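You operate a simulated robot arm through the tools that you are given. There is no shell and no other tool.

The job below is to be done with a simulated robot arm. You get a single attempt, and the scene is never put back.

## Task
Swap board 95 in the open blue case for board 62.
Fine: power off for the swap; stand the old board in the slot of the black slotted tray that is empty now; switch on again at the end and run no test; boards rest only in slots or on the mat.

The check looks at the end state, three seconds after you hand in, the way a careful person would. Anything else that was tipped, shoved, dropped, spilled or broken makes it a failure.

## Robot
A 6-joint arm with a two-finger gripper, fixed in place. Base frame: the origin is at the foot of the arm, x ahead of it, y to its left, z up; the work surface is at about z = 772. Lengths are in mm, angles in rad, forces in N, time in s.
Its first joint turns from -2.897 to 2.897 rad. Payload 2.45 kg.
The TCP is the grasp point between the finger pads, 20 mm short of the fingertips. In the tool frame z runs along the fingers and y along their closing line. Largest opening 140 mm; the body of the gripper starts 168 mm behind the TCP.
Orientation is that of the tool frame in the base frame, as a unit quaternion [x, y, z, w]. With the fingers straight down and closing along the base's y, the tool's x points along the base's -x, its y along +y and its z along -z.

## Interface
- The arm moves only by the tool step_arm. Its argument "commands" is a list of rows, each a list of 3 entries, a list of its own where there are three numbers: the shift along the tool's x, y, z in mm, then the turn, a rotation vector about the tool's x, y, z in rad, then the closure, from 0 (fully open) to 1 (shut). In form: [[[dx, dy, dz], [wx, wy, wz], claw], ...]. A call has 1 to 20 rows; each row shifts and turns the commanded pose from where the row before left it, along the tool's axes as they then stand. A row lasts 0.2 s, in which the tool goes at most 50 mm and 0.15 rad; a call with a longer step from one row to the next is refused whole, and so is a gripper value outside its range. Where a pose cannot be reached the arm comes as near as it can. A force on the tool above 40 N (or 10 N above the force at the start of the call, whichever is more), or a blocked arm, ends the call early, and 0.2 s more pass. Each finger travels about 45 mm/s and halts on what it meets, pressing with about 36 N; the grip force reading is that of the motor and also rises with nothing between the fingers. The clock runs only during rows and for 0.2 s after the last one: add rows that do not move to give the fingers time. The reply holds the time, the measured pose of the TCP, the force on the tool along the base axes, the opening and the grip force, in the units named above and with some noise, with the torque about the TCP (base axes, N m) and any sound that the robot's microphone picked up, and new pictures: "pictures" is both (left out), scene, wrist or none.
- Cameras (640 x 400 px; columns grow to the right, rows downward): "scene" is fixed at [220, 498.2, 1380]; the picture's right is [-0.74, -0.67, 0.00], its down [-0.43, 0.48, -0.77] and it looks along [0.52, -0.57, -0.64] (base axes); focal length 276 px, centre (320, 200). "wrist" rides on the gripper at [78, 11, -209] in the tool frame; the picture's right is [-0.14, 0.99, 0.00], its down [-0.92, -0.13, -0.37] and it looks along [-0.37, -0.05, 0.93] (tool axes); focal length 280 px, centre (320, 200). There is no depth. A picture from a camera that has moved, and an enlarged one, comes with that camera's place and axes in the base frame and with its lens.
- close_up(camera, box): a new picture of the part [left, top, right, bottom] of that camera's present view, enlarged. It takes no simulated time.
- finish_job(): hands the job in; it is judged then, once.

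Nothing tells you positions but the pictures and the camera data. Unless the task says otherwise, let go and move clear before handing in.

The tools are called after ">>>" as name(argument=value, ...) on one line, values as JSON. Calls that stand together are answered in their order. step_arm: Moves the arm, as the interface text tells. Its arguments: {"type":"object","properties":{"commands":{"type":"array"},"pictures":{"type":"string","enum":["both","scene","wrist","none"]}},"required":["commands"]} The other tools are called the same way: close_up (camera, box) takes an enlarged picture of a part of a camera's view; finish_job () hands the job in.

At the start:

```text
time_s: 0.0
ee_pos: [691.7, -72.2, 1127.6]
orientation: [0.0, 1.0, -0.001, 0.0]
ft_force: [0.9, 0.5, 0.5]
moment: [0.01, -0.02, 0.01]
finger_gap: 139.7
finger_force: 0.1
```

scene: 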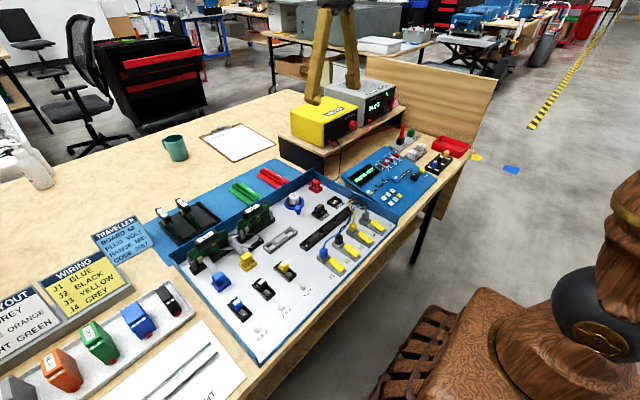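
wrist: 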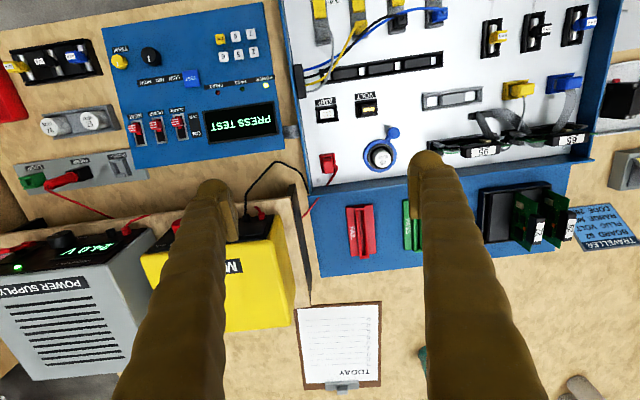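

I see a blue case with two boards standing in it, a black slotted tray, and a power switch somewhere. I'll take enlarged views before moving.

>>> close_up(camera="wrist", box=[400, 60, 640, 270])

>>> close_up(camera="wrist", box=[280, 0, 480, 200])

>>> close_up(camera="wrist", box=[0, 0, 300, 220])

>>> close_up(camera="scene", box=[140, 160, 300, 260])

>>> close_up(camera="scene", box=[180, 180, 420, 360])

>>> close_up(camera="scene", box=[0, 200, 240, 400])

>>> close_up(camera="scene", box=[270, 60, 500, 220])

```text
1.90 times, centred on (520, 165) of wrist
camera zoom: at [613.0, -62.6, 1335.6], right [0.14, 0.99, 0.0], down [0.92, -0.13, 0.37], along [0.37, -0.05, -0.93], focal length 534 px, centre (-61, 267)
```

zoom: 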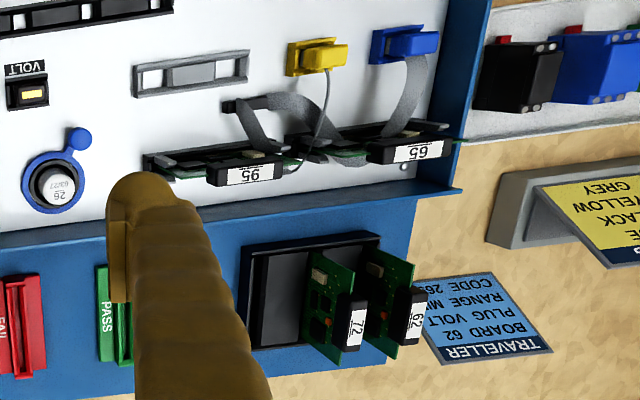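

```text
2.00 times, centred on (380, 100) of wrist
camera zoom: at [613.0, -62.6, 1335.6], right [0.14, 0.99, 0.0], down [0.92, -0.13, 0.37], along [0.37, -0.05, -0.93], focal length 561 px, centre (200, 400)
```

zoom: 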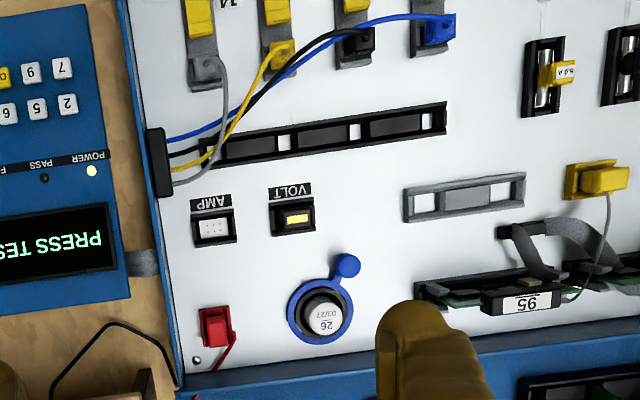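

```text
1.82 times, centred on (150, 110) of wrist
camera zoom: at [613.0, -62.6, 1335.6], right [0.14, 0.99, 0.0], down [0.92, -0.13, 0.37], along [0.37, -0.05, -0.93], focal length 510 px, centre (629, 364)
```

zoom: 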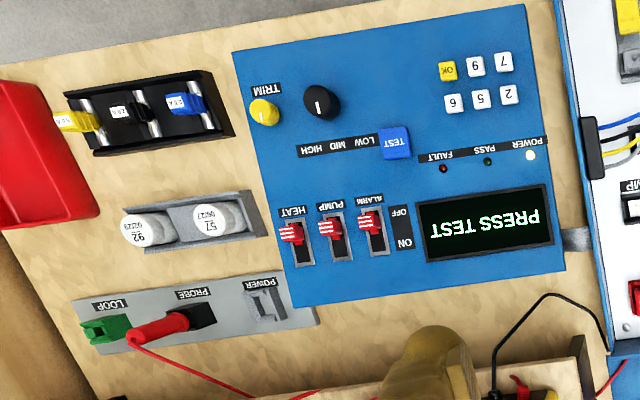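

```text
4.00 times, centred on (220, 210) of scene
camera zoom: at [220.0, 498.2, 1380.0], right [-0.74, -0.67, 0.0], down [-0.43, 0.48, -0.77], along [0.52, -0.57, -0.64], focal length 1104 px, centre (720, 160)
```

zoom: 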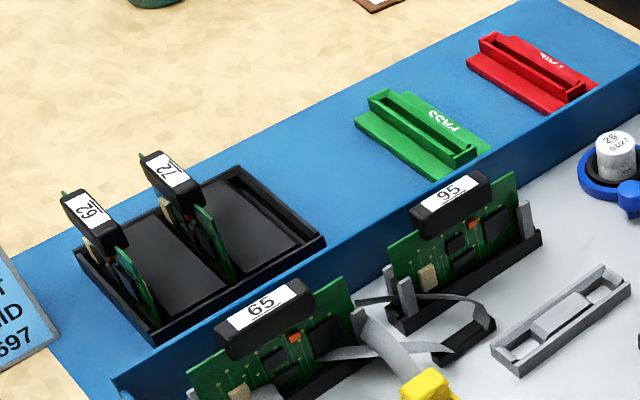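

```text
2.22 times, centred on (300, 270) of scene
camera zoom: at [220.0, 498.2, 1380.0], right [-0.74, -0.67, 0.0], down [-0.43, 0.48, -0.77], along [0.52, -0.57, -0.64], focal length 613 px, centre (364, 44)
```

zoom: 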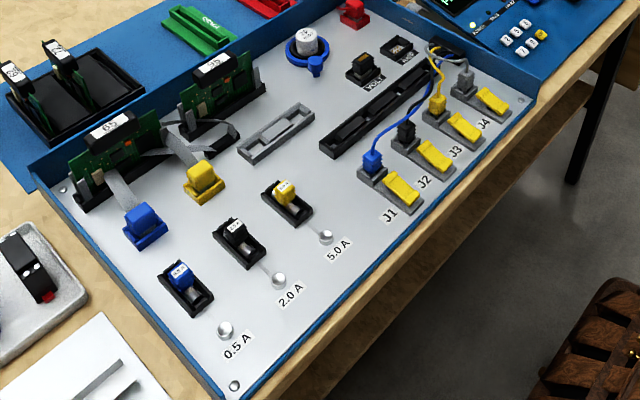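

```text
2.00 times, centred on (120, 300) of scene
camera zoom: at [220.0, 498.2, 1380.0], right [-0.74, -0.67, 0.0], down [-0.43, 0.48, -0.77], along [0.52, -0.57, -0.64], focal length 552 px, centre (720, 0)
```

zoom: 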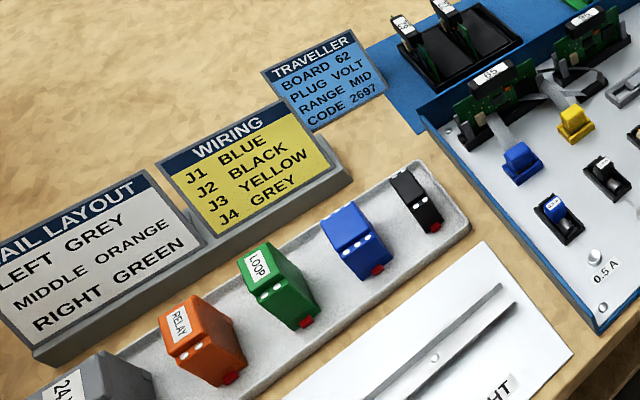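

```text
2.50 times, centred on (385, 140) of scene
camera zoom: at [220.0, 498.2, 1380.0], right [-0.74, -0.67, 0.0], down [-0.43, 0.48, -0.77], along [0.52, -0.57, -0.64], focal length 690 px, centre (158, 350)
```

zoom: 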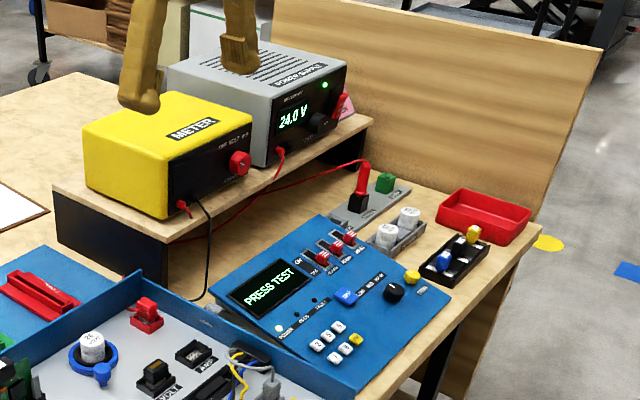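

The tray's free slot is the one nearest the green PASS slot. I take board 95 to be near (750, 194, 870) and board 62 near (917, 370, 867). Next I need to find the power switch and see how the boards are cabled.

>>> close_up(camera="scene", box=[340, 80, 420, 130])

>>> close_up(camera="scene", box=[380, 110, 480, 173])

>>> close_up(camera="scene", box=[180, 195, 290, 265])

>>> close_up(camera="wrist", box=[0, 120, 120, 280])

>>> step_arm(commands=[[[0, 48, 0], [0, 0, 0], 0], [[0, 48, 12], [0, 0, 0], 0], [[0, 48, 12], [0, 0, 0], 0], [[0, 48, 12], [0, 0, 0], 0], [[0, 48, 12], [0, 0, 0], 0], [[0, 36, 12], [0, 0, 0], 0], [[0, 0, 0], [0, 0, 0], 0]])

```text
8.00 times, centred on (380, 105) of scene
camera zoom: at [220.0, 498.2, 1380.0], right [-0.74, -0.67, 0.0], down [-0.43, 0.48, -0.77], along [0.52, -0.57, -0.64], focal length 2208 px, centre (-160, 960)
```

zoom: 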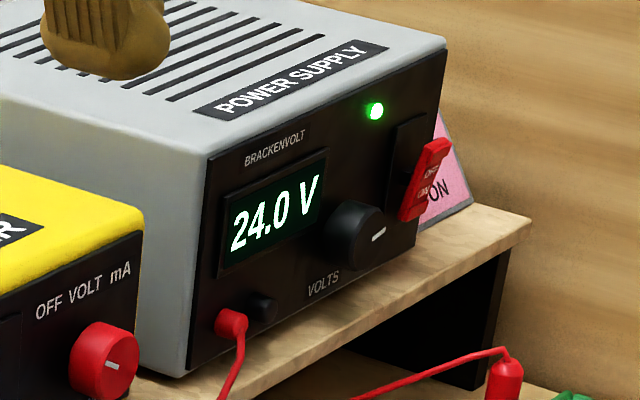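

```text
6.35 times, centred on (430, 142) of scene
camera zoom: at [220.0, 498.2, 1380.0], right [-0.74, -0.67, 0.0], down [-0.43, 0.48, -0.77], along [0.52, -0.57, -0.64], focal length 1752 px, centre (-378, 571)
```

zoom: 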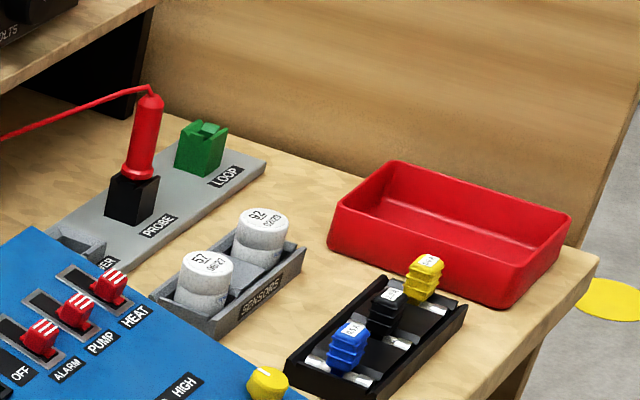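

```text
5.71 times, centred on (235, 230) of scene
camera zoom: at [220.0, 498.2, 1380.0], right [-0.74, -0.67, 0.0], down [-0.43, 0.48, -0.77], along [0.52, -0.57, -0.64], focal length 1577 px, centre (806, 29)
```

zoom: 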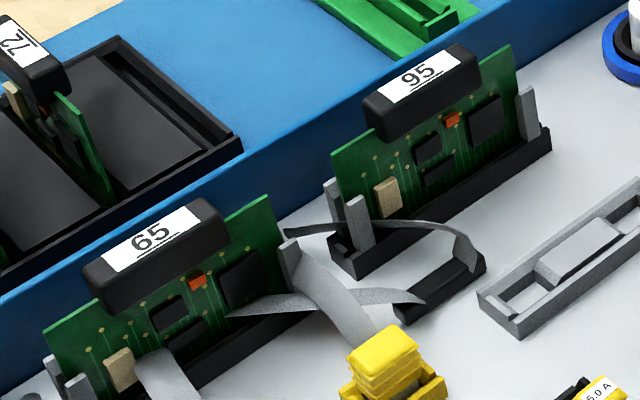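

```text
2.50 times, centred on (60, 200) of wrist
camera zoom: at [613.0, -62.6, 1335.6], right [0.14, 0.99, 0.0], down [0.92, -0.13, 0.37], along [0.37, -0.05, -0.93], focal length 701 px, centre (970, 200)
```

zoom: 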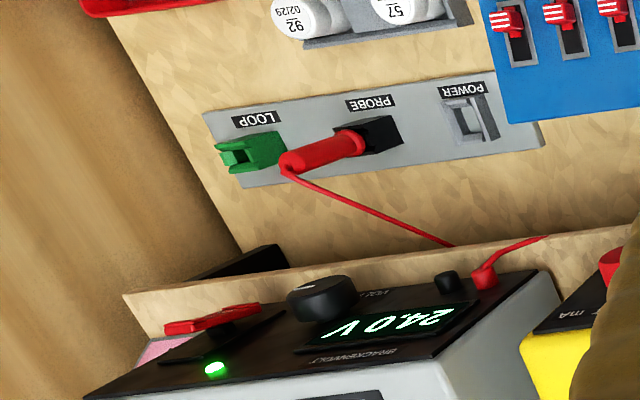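

```text
time_s: 1.6
ee_pos: [689.7, 205.2, 1068.5]
orientation: [0.001, 1.0, 0.0, 0.0]
ft_force: [-0.5, 0.1, -0.2]
moment: [0.0, 0.02, 0.01]
finger_gap: 139.7
finger_force: 0.1
camera wrist: at [610.4, 215.4, 1277.7], right [0.14, 0.99, 0.0], down [0.92, -0.13, 0.37], along [0.37, -0.05, -0.93], focal length 280 px, centre (320, 200)
```

scene: 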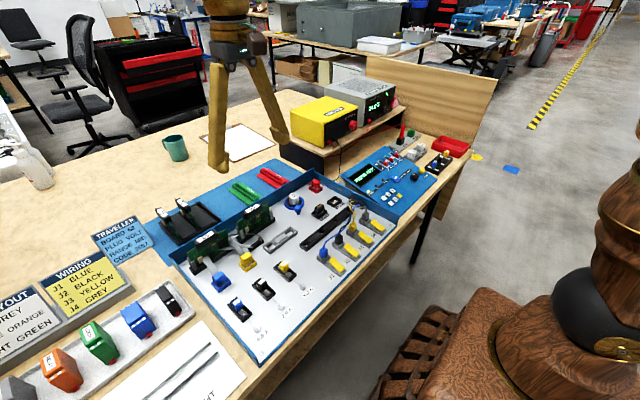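
wrist: 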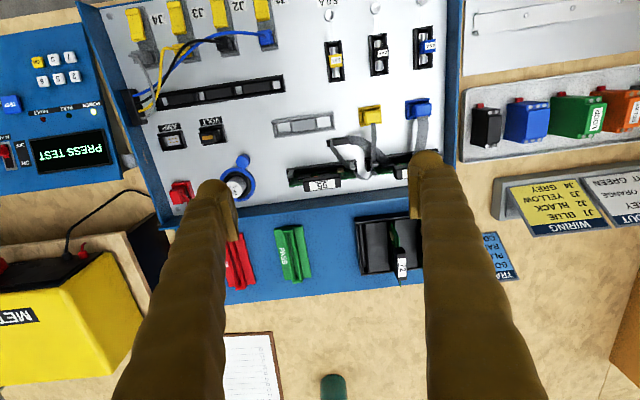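

The power supply has a red lever at the right of its face, and its LED shows it is on. Ribbon cables run near board 95, so I'll look closer at those and at the boards.

>>> close_up(camera="wrist", box=[260, 90, 440, 210])

>>> close_up(camera="wrist", box=[330, 200, 450, 300])

>>> close_up(camera="scene", box=[350, 70, 420, 120])

>>> close_up(camera="scene", box=[140, 190, 240, 250])

```text
3.33 times, centred on (350, 150) of wrist
camera zoom: at [610.4, 215.4, 1277.7], right [0.14, 0.99, 0.0], down [0.92, -0.13, 0.37], along [0.37, -0.05, -0.93], focal length 935 px, centre (220, 367)
```

zoom: 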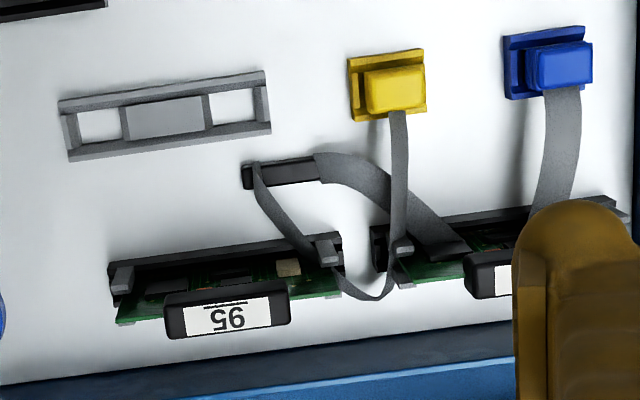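

```text
4.00 times, centred on (390, 250) of wrist
camera zoom: at [610.4, 215.4, 1277.7], right [0.14, 0.99, 0.0], down [0.92, -0.13, 0.37], along [0.37, -0.05, -0.93], focal length 1122 px, centre (40, 0)
```

zoom: 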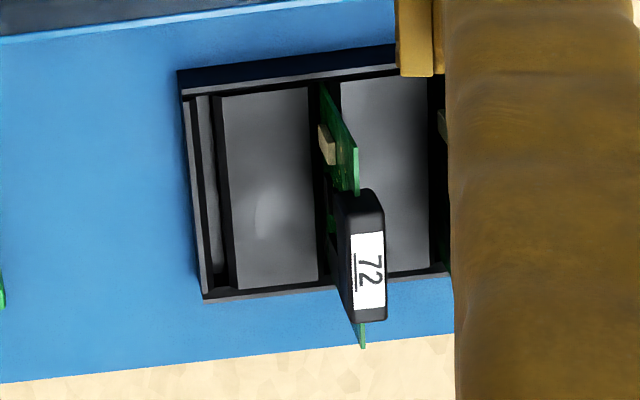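

```text
8.00 times, centred on (385, 95) of scene
camera zoom: at [220.0, 498.2, 1380.0], right [-0.74, -0.67, 0.0], down [-0.43, 0.48, -0.77], along [0.52, -0.57, -0.64], focal length 2208 px, centre (-200, 1040)
```

zoom: 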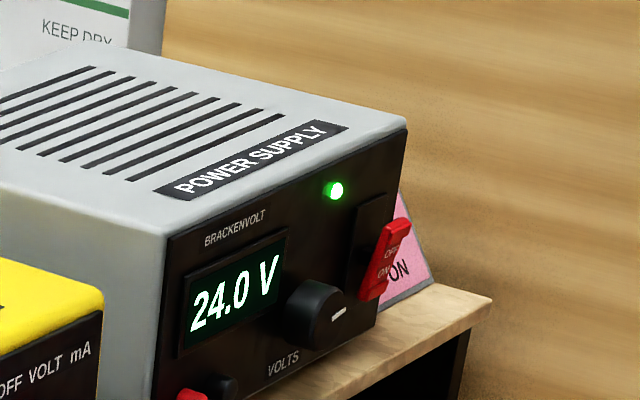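

```text
6.40 times, centred on (190, 220) of scene
camera zoom: at [220.0, 498.2, 1380.0], right [-0.74, -0.67, 0.0], down [-0.43, 0.48, -0.77], along [0.52, -0.57, -0.64], focal length 1766 px, centre (1152, 72)
```

zoom: 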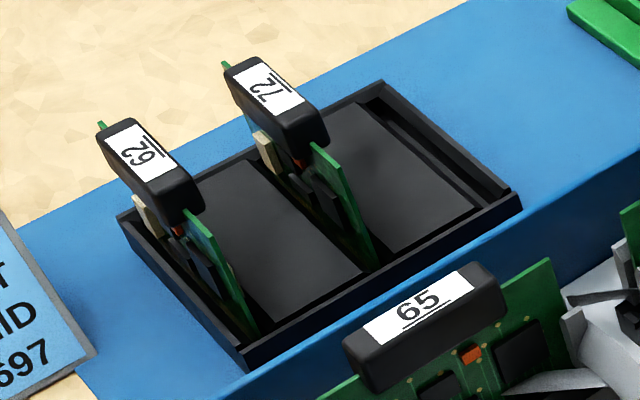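

The red lever sits near (781, -578, 945) on the front of the power supply. I'm moving over there for a closer look before I touch anything.

>>> step_arm(commands=[[[9.3, -44.6, -5.7], [0, 0, 0], 0], [[9.3, -44.6, -5.7], [0, 0, 0], 0], [[9.3, -44.6, -5.7], [0, 0, 0], 0.3], [[9.3, -44.6, -5.7], [0, 0, 0], 0.6], [[9.3, -44.6, -5.7], [0, 0, 0], 1], [[9.3, -44.6, -5.7], [0, 0, 0], 1], [[9.3, -44.6, -5.7], [0, 0, 0], 1], [[9.3, -44.6, -5.7], [0, 0, 0], 1], [[9.3, -44.6, -5.7], [0, 0, 0], 1], [[9.3, -44.6, -5.7], [0, 0, 0], 1], [[9.3, -44.6, -5.7], [0, 0, 0], 1], [[9.3, -44.6, -5.7], [0, 0, 0], 1], [[9.3, -44.6, -5.7], [0, 0, 0], 1], [[9.3, -44.6, -5.7], [0, 0, 0], 1], [[0, 0, 0], [0, -0.14, 0], 1], [[0, 0, 0], [0, -0.14, 0], 1], [[0, 0, 0], [0, -0.14, 0], 1], [[0, 0, 0], [0, -0.14, 0], 1], [[0, 0, 0], [0, -0.14, 0], 1], [[0, 0, 0], [0, 0, 0], 1]])

```text
time_s: 5.8
ee_pos: [561.6, -422.0, 1146.5]
orientation: [0.0, 0.939, 0.0, 0.343]
ft_force: [0.3, -0.3, -0.2]
moment: [0.01, 0.0, -0.02]
finger_gap: 0.0
finger_force: 29.6
camera wrist: at [366.3, -411.0, 1256.0], right [0.11, 0.99, 0.09], down [0.47, -0.13, 0.88], along [0.88, -0.05, -0.48], focal length 280 px, centre (320, 200)
```

scene: 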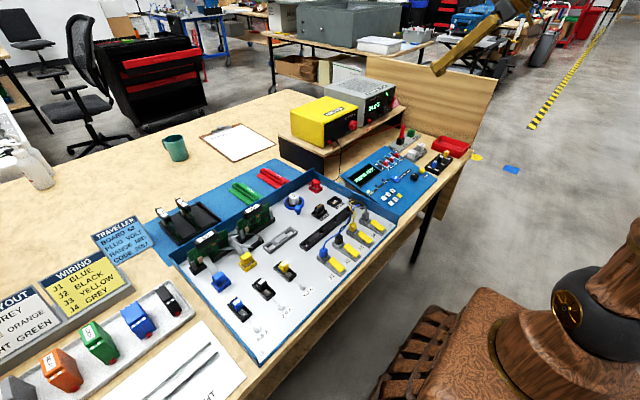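
wrist: 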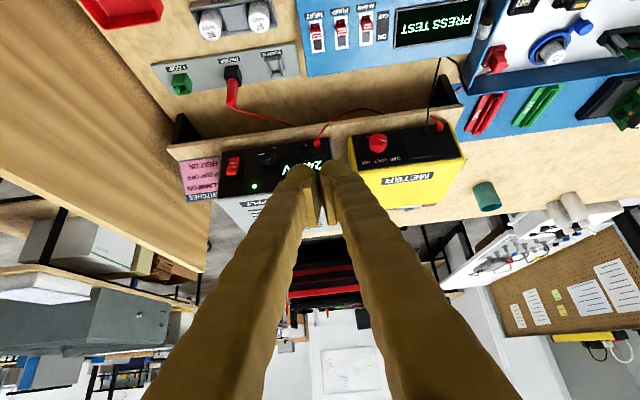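

The view is upside down, with picture-down being up in the world. I'm enlarging the lever and the pink card.

>>> close_up(camera="wrist", box=[170, 130, 270, 210])

>>> close_up(camera="wrist", box=[130, 0, 340, 140])

>>> close_up(camera="scene", box=[380, 80, 420, 110])

```text
5.00 times, centred on (220, 170) of wrist
camera zoom: at [366.3, -411.0, 1256.0], right [0.11, 0.99, 0.09], down [0.47, -0.13, 0.88], along [0.88, -0.05, -0.48], focal length 1402 px, centre (820, 350)
```

zoom: 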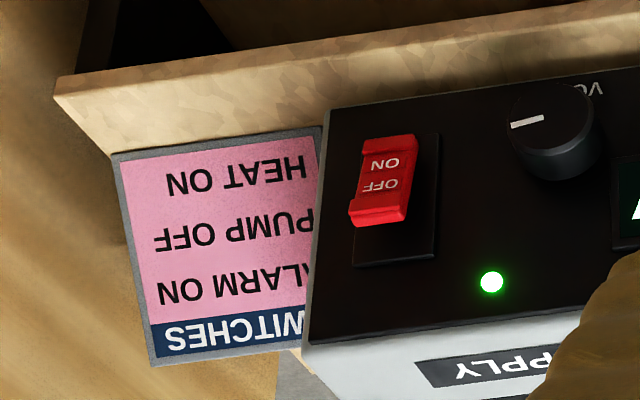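

```text
2.86 times, centred on (235, 70) of wrist
camera zoom: at [366.3, -411.0, 1256.0], right [0.11, 0.99, 0.09], down [0.47, -0.13, 0.88], along [0.88, -0.05, -0.48], focal length 801 px, centre (563, 571)
```

zoom: 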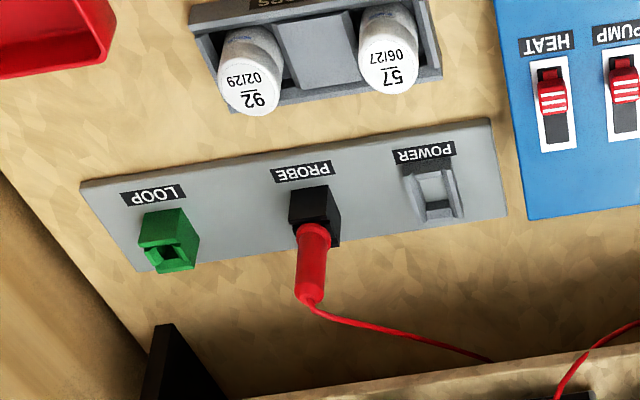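

```text
13.33 times, centred on (400, 95) of scene
camera zoom: at [220.0, 498.2, 1380.0], right [-0.74, -0.67, 0.0], down [-0.43, 0.48, -0.77], along [0.52, -0.57, -0.64], focal length 3680 px, centre (-747, 1600)
```

zoom: 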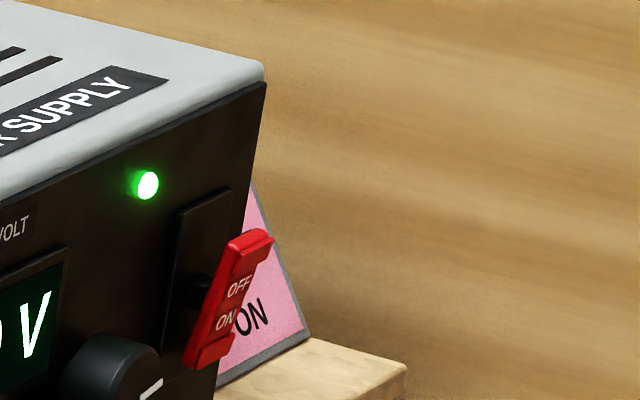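

The rocker has OFF at the top, sticking out now, and ON at the bottom, pressed in. I'll press the top edge with closed fingertips; first I'm moving closer, still short of it.

>>> step_arm(commands=[[[2.1, -26.2, 28], [0, 0, 0], 1], [[2.1, -26.2, 28], [0, 0, 0], 1], [[2.1, -26.2, 28], [0, 0, 0], 1], [[2.1, -26.2, 28], [0, 0, 0], 1], [[2.1, -26.2, 28], [0, 0, 0], 1], [[2.1, -26.2, 28], [0, 0, 0], 1], [[0, 0, 0], [0, 0, 0], 1]])

>>> close_up(camera="wrist", box=[220, 100, 420, 240])

>>> close_up(camera="scene", box=[360, 60, 440, 120])

```text
time_s: 7.4
ee_pos: [659.3, -577.6, 1011.9]
orientation: [0.0, 0.939, 0.0, 0.343]
ft_force: [0.5, -0.1, 0.8]
moment: [-0.01, -0.01, -0.02]
finger_gap: 0.1
finger_force: 29.7
camera wrist: at [465.4, -568.5, 1120.9], right [0.11, 0.99, 0.09], down [0.47, -0.13, 0.88], along [0.88, -0.05, -0.48], focal length 280 px, centre (320, 200)
```

scene: 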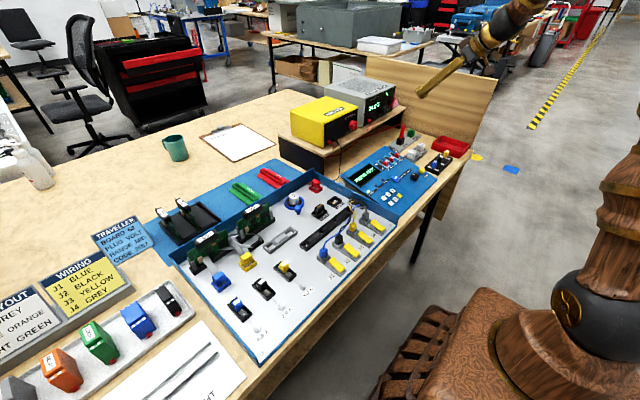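
wrist: 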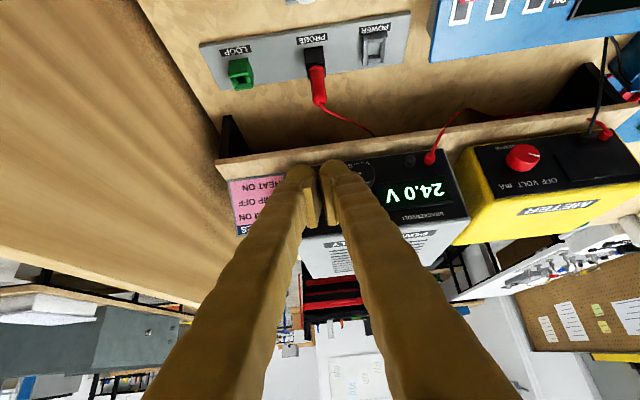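

```text
2.86 times, centred on (320, 170) of wrist
camera zoom: at [465.4, -568.5, 1120.9], right [0.11, 0.99, 0.09], down [0.47, -0.13, 0.88], along [0.88, -0.05, -0.48], focal length 801 px, centre (320, 286)
```

zoom: 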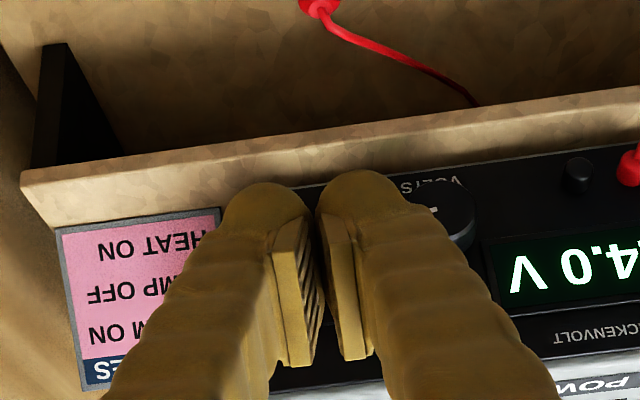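

```text
6.67 times, centred on (400, 90) of scene
camera zoom: at [220.0, 498.2, 1380.0], right [-0.74, -0.67, 0.0], down [-0.43, 0.48, -0.77], along [0.52, -0.57, -0.64], focal length 1840 px, centre (-213, 933)
```

zoom: 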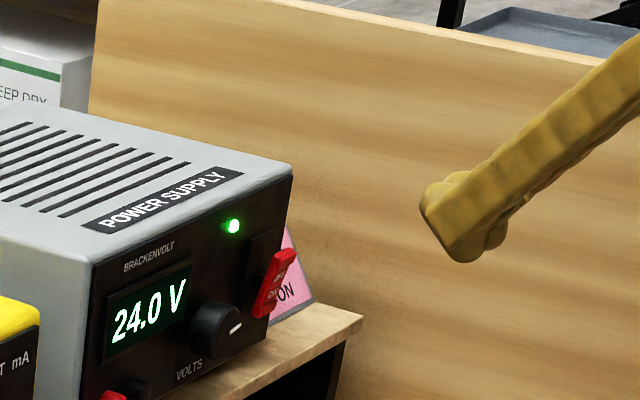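

By triangulation the rocker's top end is at about (768, -584, 962) and its bottom end at about (783, -589, 919). I'm lining the fingertip up roughly 20 mm in front of the OFF end.

>>> step_arm(commands=[[[-5, -2.8, 25.5], [0, 0, 0], 1], [[-5, -2.8, 25.5], [0, 0, 0], 1], [[-4.8, -2.8, 25.5], [0, 0, 0], 1], [[0, 0, 0], [0, 0, 0], 1]])

>>> close_up(camera="scene", box=[370, 75, 430, 120])

>>> close_up(camera="wrist", box=[220, 100, 420, 240])

```text
time_s: 8.4
ee_pos: [722.0, -586.2, 960.6]
orientation: [0.0, 0.94, 0.0, 0.343]
ft_force: [0.3, -0.6, 1.0]
moment: [-0.01, 0.0, 0.03]
finger_gap: 0.3
finger_force: 29.4
camera wrist: at [526.9, -575.8, 1070.7], right [0.11, 0.99, 0.09], down [0.47, -0.13, 0.88], along [0.88, -0.05, -0.48], focal length 280 px, centre (320, 200)
```

scene: 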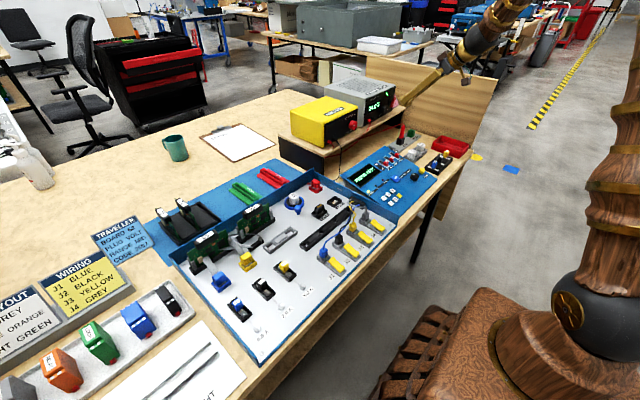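
wrist: 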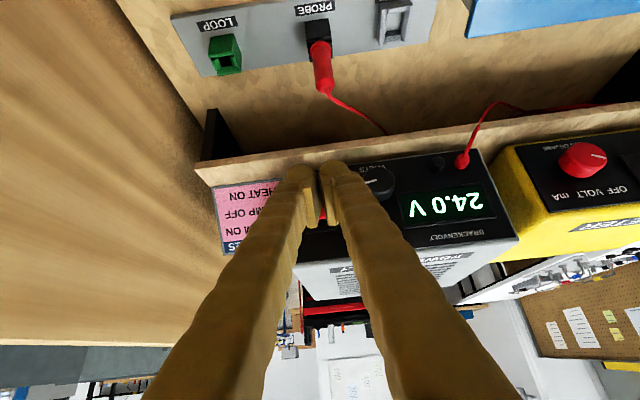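

```text
8.89 times, centred on (400, 98) of scene
camera zoom: at [220.0, 498.2, 1380.0], right [-0.74, -0.67, 0.0], down [-0.43, 0.48, -0.77], along [0.52, -0.57, -0.64], focal length 2453 px, centre (-391, 1111)
```

zoom: 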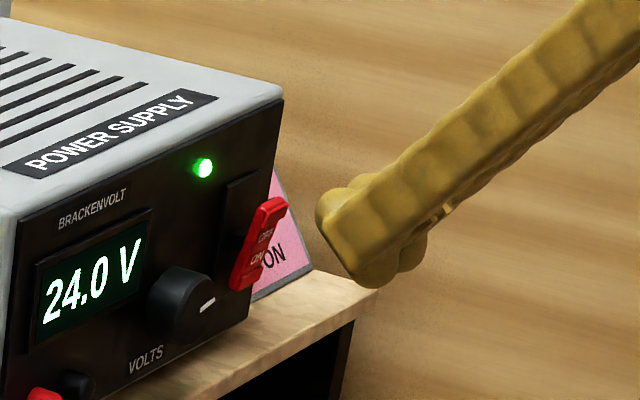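

```text
2.86 times, centred on (320, 170) of wrist
camera zoom: at [526.9, -575.8, 1070.7], right [0.11, 0.99, 0.09], down [0.47, -0.13, 0.88], along [0.88, -0.05, -0.48], focal length 801 px, centre (320, 286)
```

zoom: 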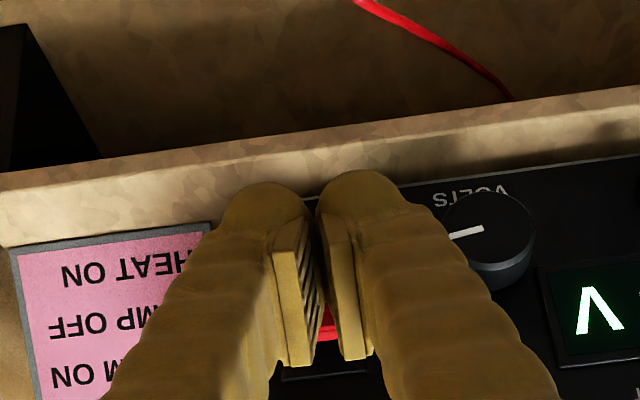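

The fingertip is in line with the rocker and a little above it. I'm lowering it 4 mm and pushing forward in small steps.

>>> step_arm(commands=[[[-9.6, 0, 13.4], [0, 0, 0], 1], [[-3.06, 0, 2.58], [0, 0, 0], 1], [[-3.06, 0, 2.58], [0, 0, 0], 1], [[-3.06, 0, 2.58], [0, 0, 0], 1], [[-3.06, 0, 2.58], [0, 0, 0], 1], [[0, 0, 0], [0, 0, 0], 1]], pictures="none")

>>> close_up(camera="scene", box=[370, 75, 430, 120])

```text
time_s: 9.8
ee_pos: [752.0, -587.3, 958.6]
orientation: [0.0, 0.94, 0.0, 0.343]
ft_force: [0.4, 0.1, -0.1]
moment: [0.01, 0.0, -0.01]
finger_gap: 0.0
finger_force: 29.4
```

```text
8.89 times, centred on (400, 98) of scene
camera zoom: at [220.0, 498.2, 1380.0], right [-0.74, -0.67, 0.0], down [-0.43, 0.48, -0.77], along [0.52, -0.57, -0.64], focal length 2453 px, centre (-391, 1111)
```

zoom: 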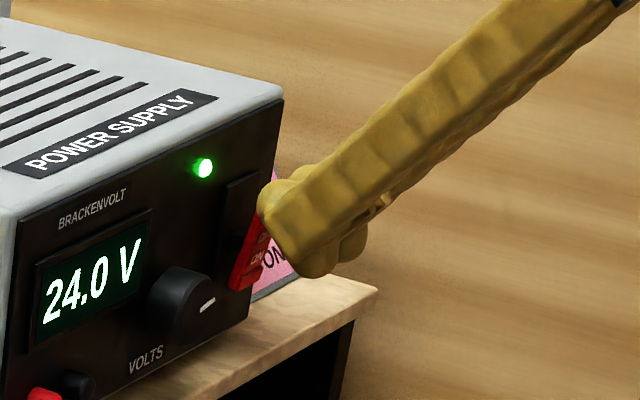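

No contact yet and the LED is still green, so I keep pushing forward.

>>> step_arm(commands=[[[-3.06, 0, 2.58], [0, 0, 0], 1], [[-3.06, 0, 2.58], [0, 0, 0], 1], [[-3.06, 0, 2.58], [0, 0, 0], 1], [[0, 0, 0], [0, 0, 0], 1]], pictures="none")

>>> close_up(camera="scene", box=[370, 75, 430, 120])

```text
time_s: 10.8
ee_pos: [765.1, -586.1, 956.9]
orientation: [0.0, 0.94, 0.001, 0.342]
ft_force: [-22.5, 3.3, -0.9]
moment: [0.06, 0.1, -0.15]
finger_gap: 0.0
finger_force: 29.6
```

```text
8.89 times, centred on (400, 98) of scene
camera zoom: at [220.0, 498.2, 1380.0], right [-0.74, -0.67, 0.0], down [-0.43, 0.48, -0.77], along [0.52, -0.57, -0.64], focal length 2453 px, centre (-391, 1111)
```

zoom: 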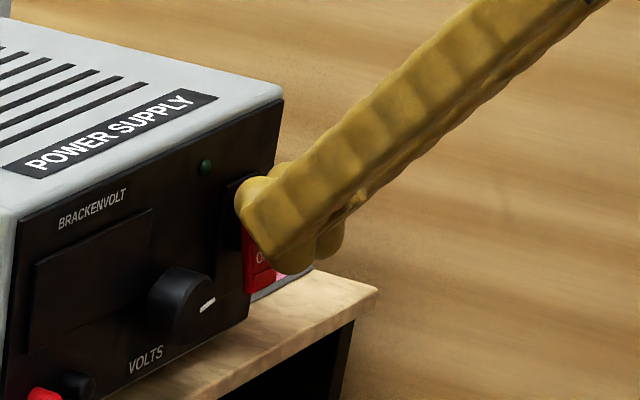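

The LED and display are dark, so the supply is off. I'm backing away and checking that the rocker stays put.

>>> step_arm(commands=[[[7.6, 0, -6.4], [0, 0, 0], 1], [[22.9, 0, -19.3], [0, 0, 0], 1], [[30, 0, -30], [0, 0, 0], 1], [[0, 0, 0], [0, 0, 0], 1]])

>>> close_up(camera="scene", box=[370, 75, 430, 120])

```text
time_s: 11.8
ee_pos: [681.9, -586.1, 962.6]
orientation: [0.001, 0.939, -0.001, 0.343]
ft_force: [0.8, -0.3, -0.2]
moment: [0.05, -0.01, 0.02]
finger_gap: 0.0
finger_force: 29.4
camera wrist: at [487.6, -576.0, 1071.4], right [0.11, 0.99, 0.09], down [0.47, -0.13, 0.88], along [0.88, -0.05, -0.48], focal length 280 px, centre (320, 200)
```

scene: 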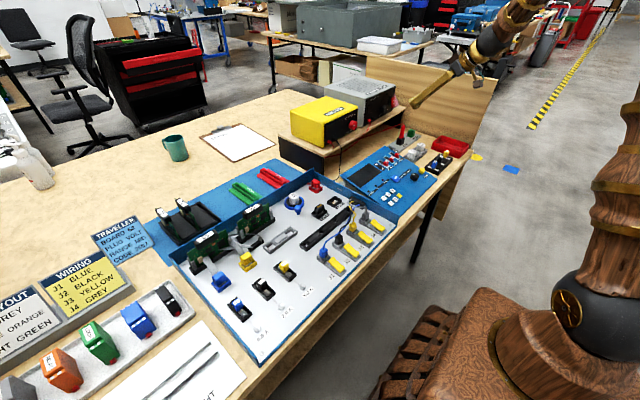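
wrist: 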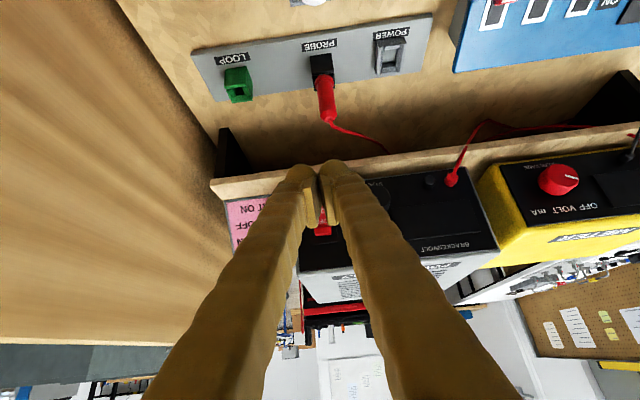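

```text
8.89 times, centred on (400, 98) of scene
camera zoom: at [220.0, 498.2, 1380.0], right [-0.74, -0.67, 0.0], down [-0.43, 0.48, -0.77], along [0.52, -0.57, -0.64], focal length 2453 px, centre (-391, 1111)
```

zoom: 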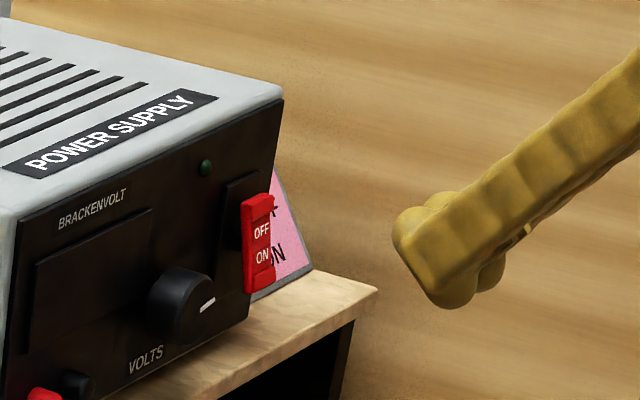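

Power is off, with the rocker and displays confirming it. Next I lift, straighten the tool and move over the case to study the boards and cables.

>>> step_arm(commands=[[[-28, 0, -34], [0, 0, 0], 1], [[-30, 0, -36], [0, 0, 0], 1], [[-30, 0, -36], [0, 0, 0], 1], [[-30, 0, -36], [0, 0, 0], 1], [[0, 0, 0], [0, 0.14, 0], 1], [[0, 0, 0], [0, 0.14, 0], 1], [[0, 0, 0], [0, 0.14, 0], 1], [[0, 0, 0], [0, 0.14, 0], 1], [[0, 0, 0], [0, 0.14, 0], 1], [[0, 48, 0], [0, 0, 0], 1], [[0, 48, 0], [0, 0, 0], 1], [[0, 48, 0], [0, 0, 0], 1], [[0, 48, 0], [0, 0, 0], 1], [[0, 48, 0], [0, 0, 0], 1], [[0, 48, 0], [0, 0, 0], 1], [[0, 48, 0], [0, 0, 0], 1], [[0, 48, 0], [0, 0, 0], 1], [[0, 48, 0], [0, 0, 0], 1], [[0, 48, 0], [0, 0, 0], 1], [[0, 0, 0], [0, 0, 0], 1]], pictures="none")

>>> step_arm(commands=[[[0, 48, 10], [0, 0, 0], 1], [[0, 48, 10], [0, 0, 0], 1], [[0, 48, 10], [0, 0, 0], 1], [[0, 48, 10], [0, 0, 0], 1], [[-10, 40, 20], [0, 0, 0], 1], [[0, 0, 0], [0, 0, -0.143], 1], [[0, 0, 0], [0, 0, -0.143], 1], [[0, 0, 0], [0, 0, -0.143], 1], [[0, 0, 0], [0, 0, -0.143], 1], [[0, 0, 0], [0, 0, -0.143], 1], [[0, 0, 0], [0, 0, -0.143], 1], [[0, 0, 0], [0, 0, -0.143], 1], [[0, 0, 0], [0, 0, -0.143], 1], [[0, 0, 0], [0, 0, -0.143], 1], [[0, 0, 0], [0, 0, -0.143], 1], [[0, 0, 0], [0, 0, -0.141], 1], [[0, 0, 0], [0, 0, 0], 1]])

```text
time_s: 16.0
ee_pos: [681.6, -109.0, 1143.3]
orientation: [-0.001, 1.0, 0.0, 0.001]
ft_force: [0.5, -0.6, 0.0]
moment: [0.01, -0.02, -0.03]
finger_gap: 0.3
finger_force: 29.5
```

```text
time_s: 19.6
ee_pos: [692.3, 125.1, 1085.6]
orientation: [0.707, -0.707, -0.001, 0.0]
ft_force: [0.1, -0.3, -0.6]
moment: [-0.01, -0.01, -0.03]
finger_gap: 0.0
finger_force: 29.3
camera wrist: at [680.0, 46.5, 1293.4], right [-0.99, 0.14, 0.0], down [0.13, 0.92, 0.37], along [0.05, 0.36, -0.93], focal length 280 px, centre (320, 200)
```

scene: 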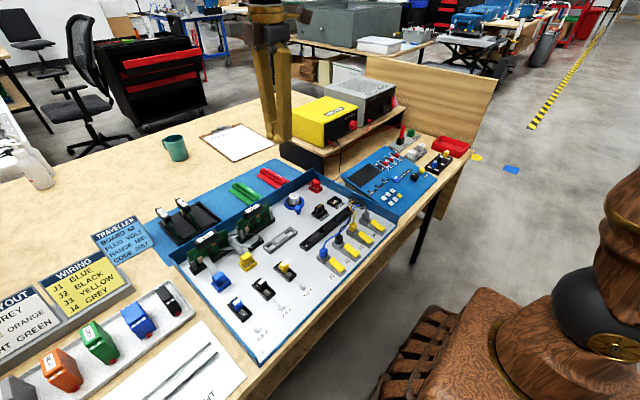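
wrist: 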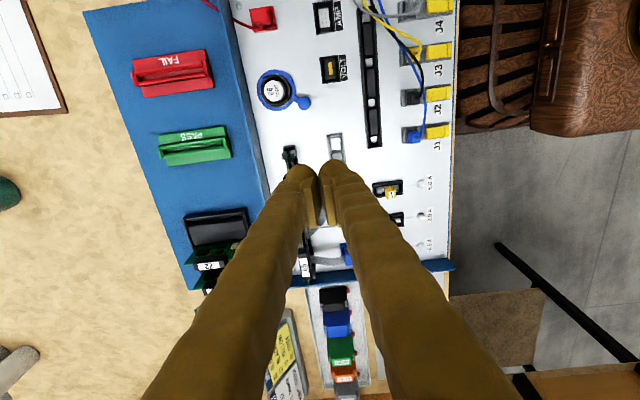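

The tool is now turned so the fingers close along x, but they block the view. I'm shifting to look at board 95 from close above.

>>> step_arm(commands=[[[-36, -13.7, 16.2], [0, 0, 0], 0.5], [[-36, -13.7, 16.2], [0, 0, 0], 0], [[-36, -13.7, 16.2], [0, 0, 0], 0], [[-36, -13.7, 16.2], [0, 0, 0], 0], [[0, 0, 0], [0, 0, 0], 0], [[0, 0, 0], [0, 0, 0], 0]])

>>> close_up(camera="wrist", box=[230, 20, 430, 160])

```text
time_s: 21.0
ee_pos: [747.6, 268.0, 1019.9]
orientation: [0.707, -0.707, 0.0, 0.001]
ft_force: [0.4, 0.2, -0.3]
moment: [0.03, -0.02, -0.03]
finger_gap: 122.5
finger_force: 0.0
camera wrist: at [736.3, 190.3, 1229.1], right [-0.99, 0.14, 0.0], down [0.13, 0.92, 0.37], along [0.05, 0.36, -0.93], focal length 280 px, centre (320, 200)
```

scene: 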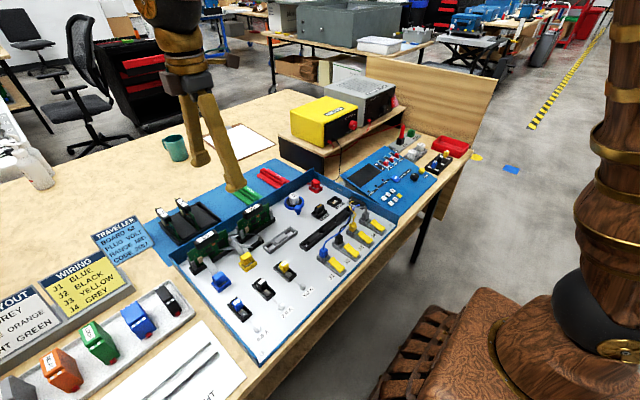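
wrist: 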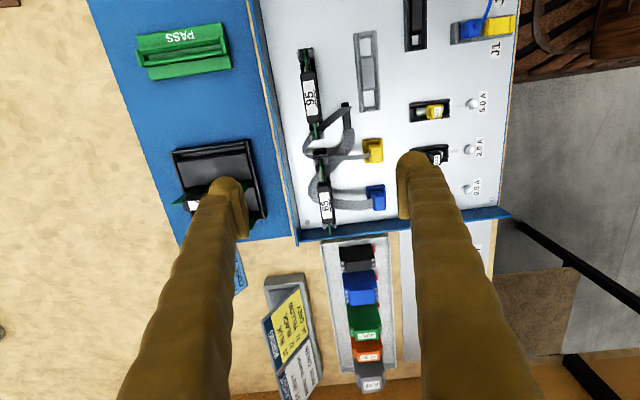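

```text
2.86 times, centred on (330, 90) of wrist
camera zoom: at [736.3, 190.3, 1229.1], right [-0.99, 0.14, 0.0], down [0.13, 0.92, 0.37], along [0.05, 0.36, -0.93], focal length 801 px, centre (291, 514)
```

zoom: 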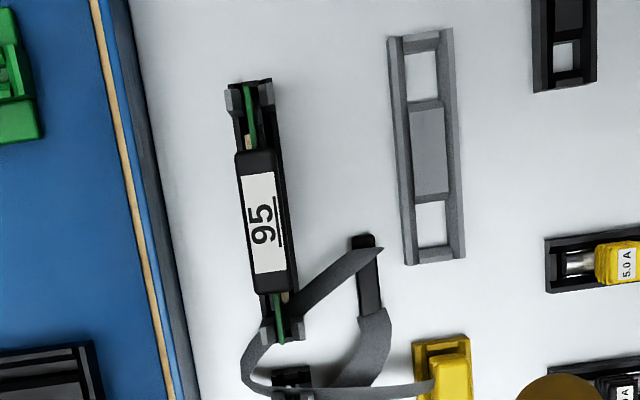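

Now I have a clear view of board 95 with a ribbon running past its +y end. I'm enlarging that crossing.

>>> close_up(camera="wrist", box=[295, 110, 355, 160])

>>> close_up(camera="wrist", box=[290, 30, 350, 75])

>>> close_up(camera="scene", box=[225, 210, 275, 250])

```text
8.00 times, centred on (325, 135) of wrist
camera zoom: at [736.3, 190.3, 1229.1], right [-0.99, 0.14, 0.0], down [0.13, 0.92, 0.37], along [0.05, 0.36, -0.93], focal length 2243 px, centre (280, 720)
```

zoom: 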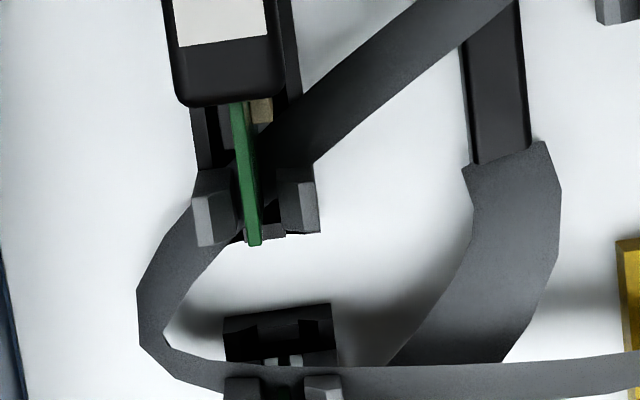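

```text
8.89 times, centred on (320, 52) of wrist
camera zoom: at [736.3, 190.3, 1229.1], right [-0.99, 0.14, 0.0], down [0.13, 0.92, 0.37], along [0.05, 0.36, -0.93], focal length 2492 px, centre (320, 1511)
```

zoom: 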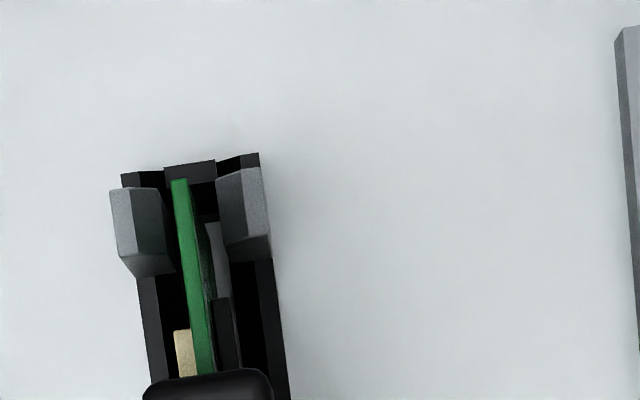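

```text
10.00 times, centred on (250, 230) of scene
camera zoom: at [220.0, 498.2, 1380.0], right [-0.74, -0.67, 0.0], down [-0.43, 0.48, -0.77], along [0.52, -0.57, -0.64], focal length 2760 px, centre (1020, -100)
```

zoom: 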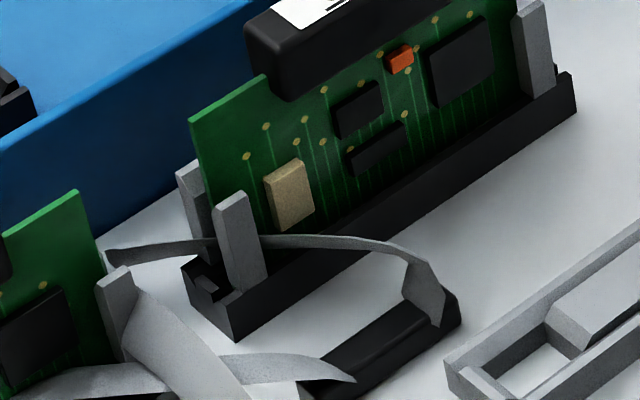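

The ribbon only runs low past the slot's +y guide and isn't plugged into board 95. I need to be sure which way boards face in the tray and the case, so I'm enlarging both.

>>> close_up(camera="scene", box=[150, 190, 200, 230])

>>> close_up(camera="scene", box=[225, 195, 285, 245])

>>> close_up(camera="scene", box=[170, 190, 230, 240])

```text
10.00 times, centred on (175, 210) of scene
camera zoom: at [220.0, 498.2, 1380.0], right [-0.74, -0.67, 0.0], down [-0.43, 0.48, -0.77], along [0.52, -0.57, -0.64], focal length 2760 px, centre (1770, 100)
```

zoom: 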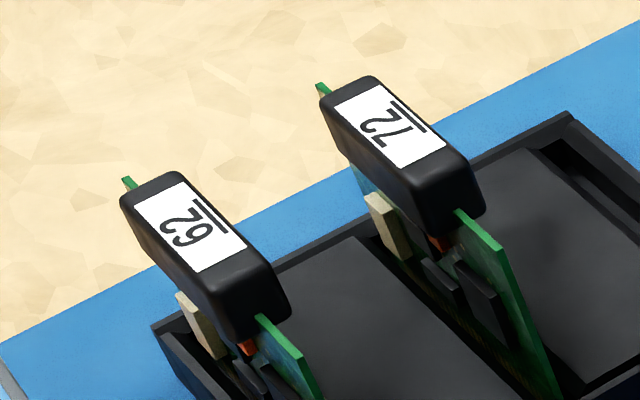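

```text
8.00 times, centred on (255, 220) of scene
camera zoom: at [220.0, 498.2, 1380.0], right [-0.74, -0.67, 0.0], down [-0.43, 0.48, -0.77], along [0.52, -0.57, -0.64], focal length 2208 px, centre (840, 40)
```

zoom: 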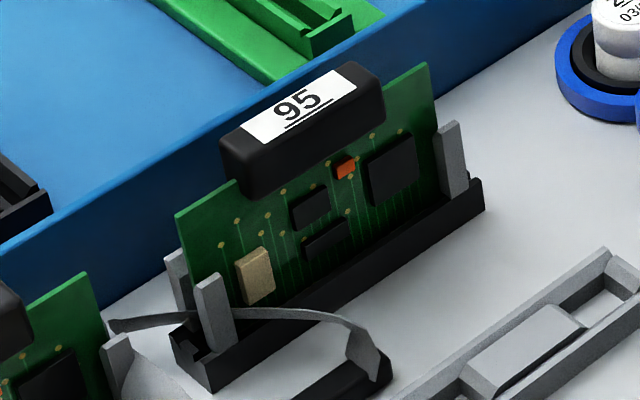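

```text
8.00 times, centred on (200, 215) of scene
camera zoom: at [220.0, 498.2, 1380.0], right [-0.74, -0.67, 0.0], down [-0.43, 0.48, -0.77], along [0.52, -0.57, -0.64], focal length 2208 px, centre (1280, 80)
```

zoom: 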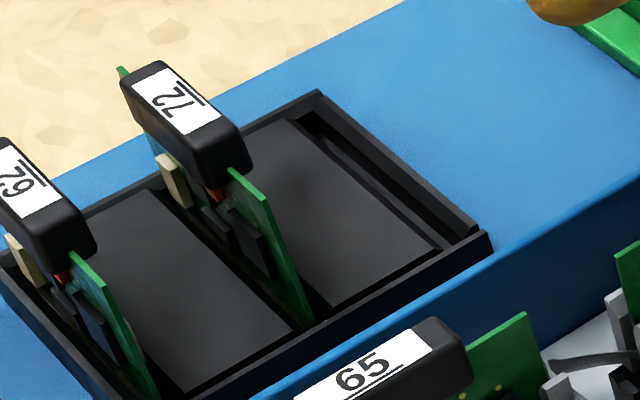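

All boards have the same parts on both faces, so the label decides orientation. Boards in the case sit rotated 90° clockwise relative to those in the tray. I'm going back to nominal yaw over the tray to measure its slots.

>>> step_arm(commands=[[[0, 0, 0], [0, 0, 0.143], 0], [[0, 0, 0], [0, 0, 0.143], 0], [[0, 0, 0], [0, 0, 0.143], 0], [[0, 0, 0], [0, 0, 0.143], 0], [[0, 0, 0], [0, 0, 0.143], 0], [[0, 0, 0], [0, 0, 0.143], 0], [[0, 0, 0], [0, 0, 0.143], 0], [[0, 0, 0], [0, 0, 0.143], 0], [[0, 0, 0], [0, 0, 0.143], 0], [[0, 0, 0], [0, 0, 0.143], 0], [[0, 0, 0], [0, 0, 0.1408], 0], [[-47, 17, -3], [0, 0, 0], 0], [[-47, 17, -3], [0, 0, 0], 0], [[-48, 18, -4], [0, 0, 0], 0], [[0, 0, 0], [0, 0, 0], 0]])

>>> close_up(camera="wrist", box=[230, 60, 410, 200])

```text
refused: row 14 steps farther than a row can; nothing moved
```

```text
2.86 times, centred on (320, 130) of wrist
camera zoom: at [736.3, 190.3, 1229.1], right [-0.99, 0.14, 0.0], down [0.13, 0.92, 0.37], along [0.05, 0.36, -0.93], focal length 801 px, centre (320, 400)
```

zoom: 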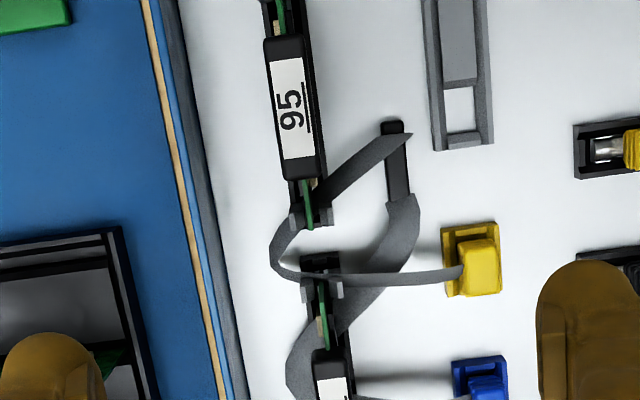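

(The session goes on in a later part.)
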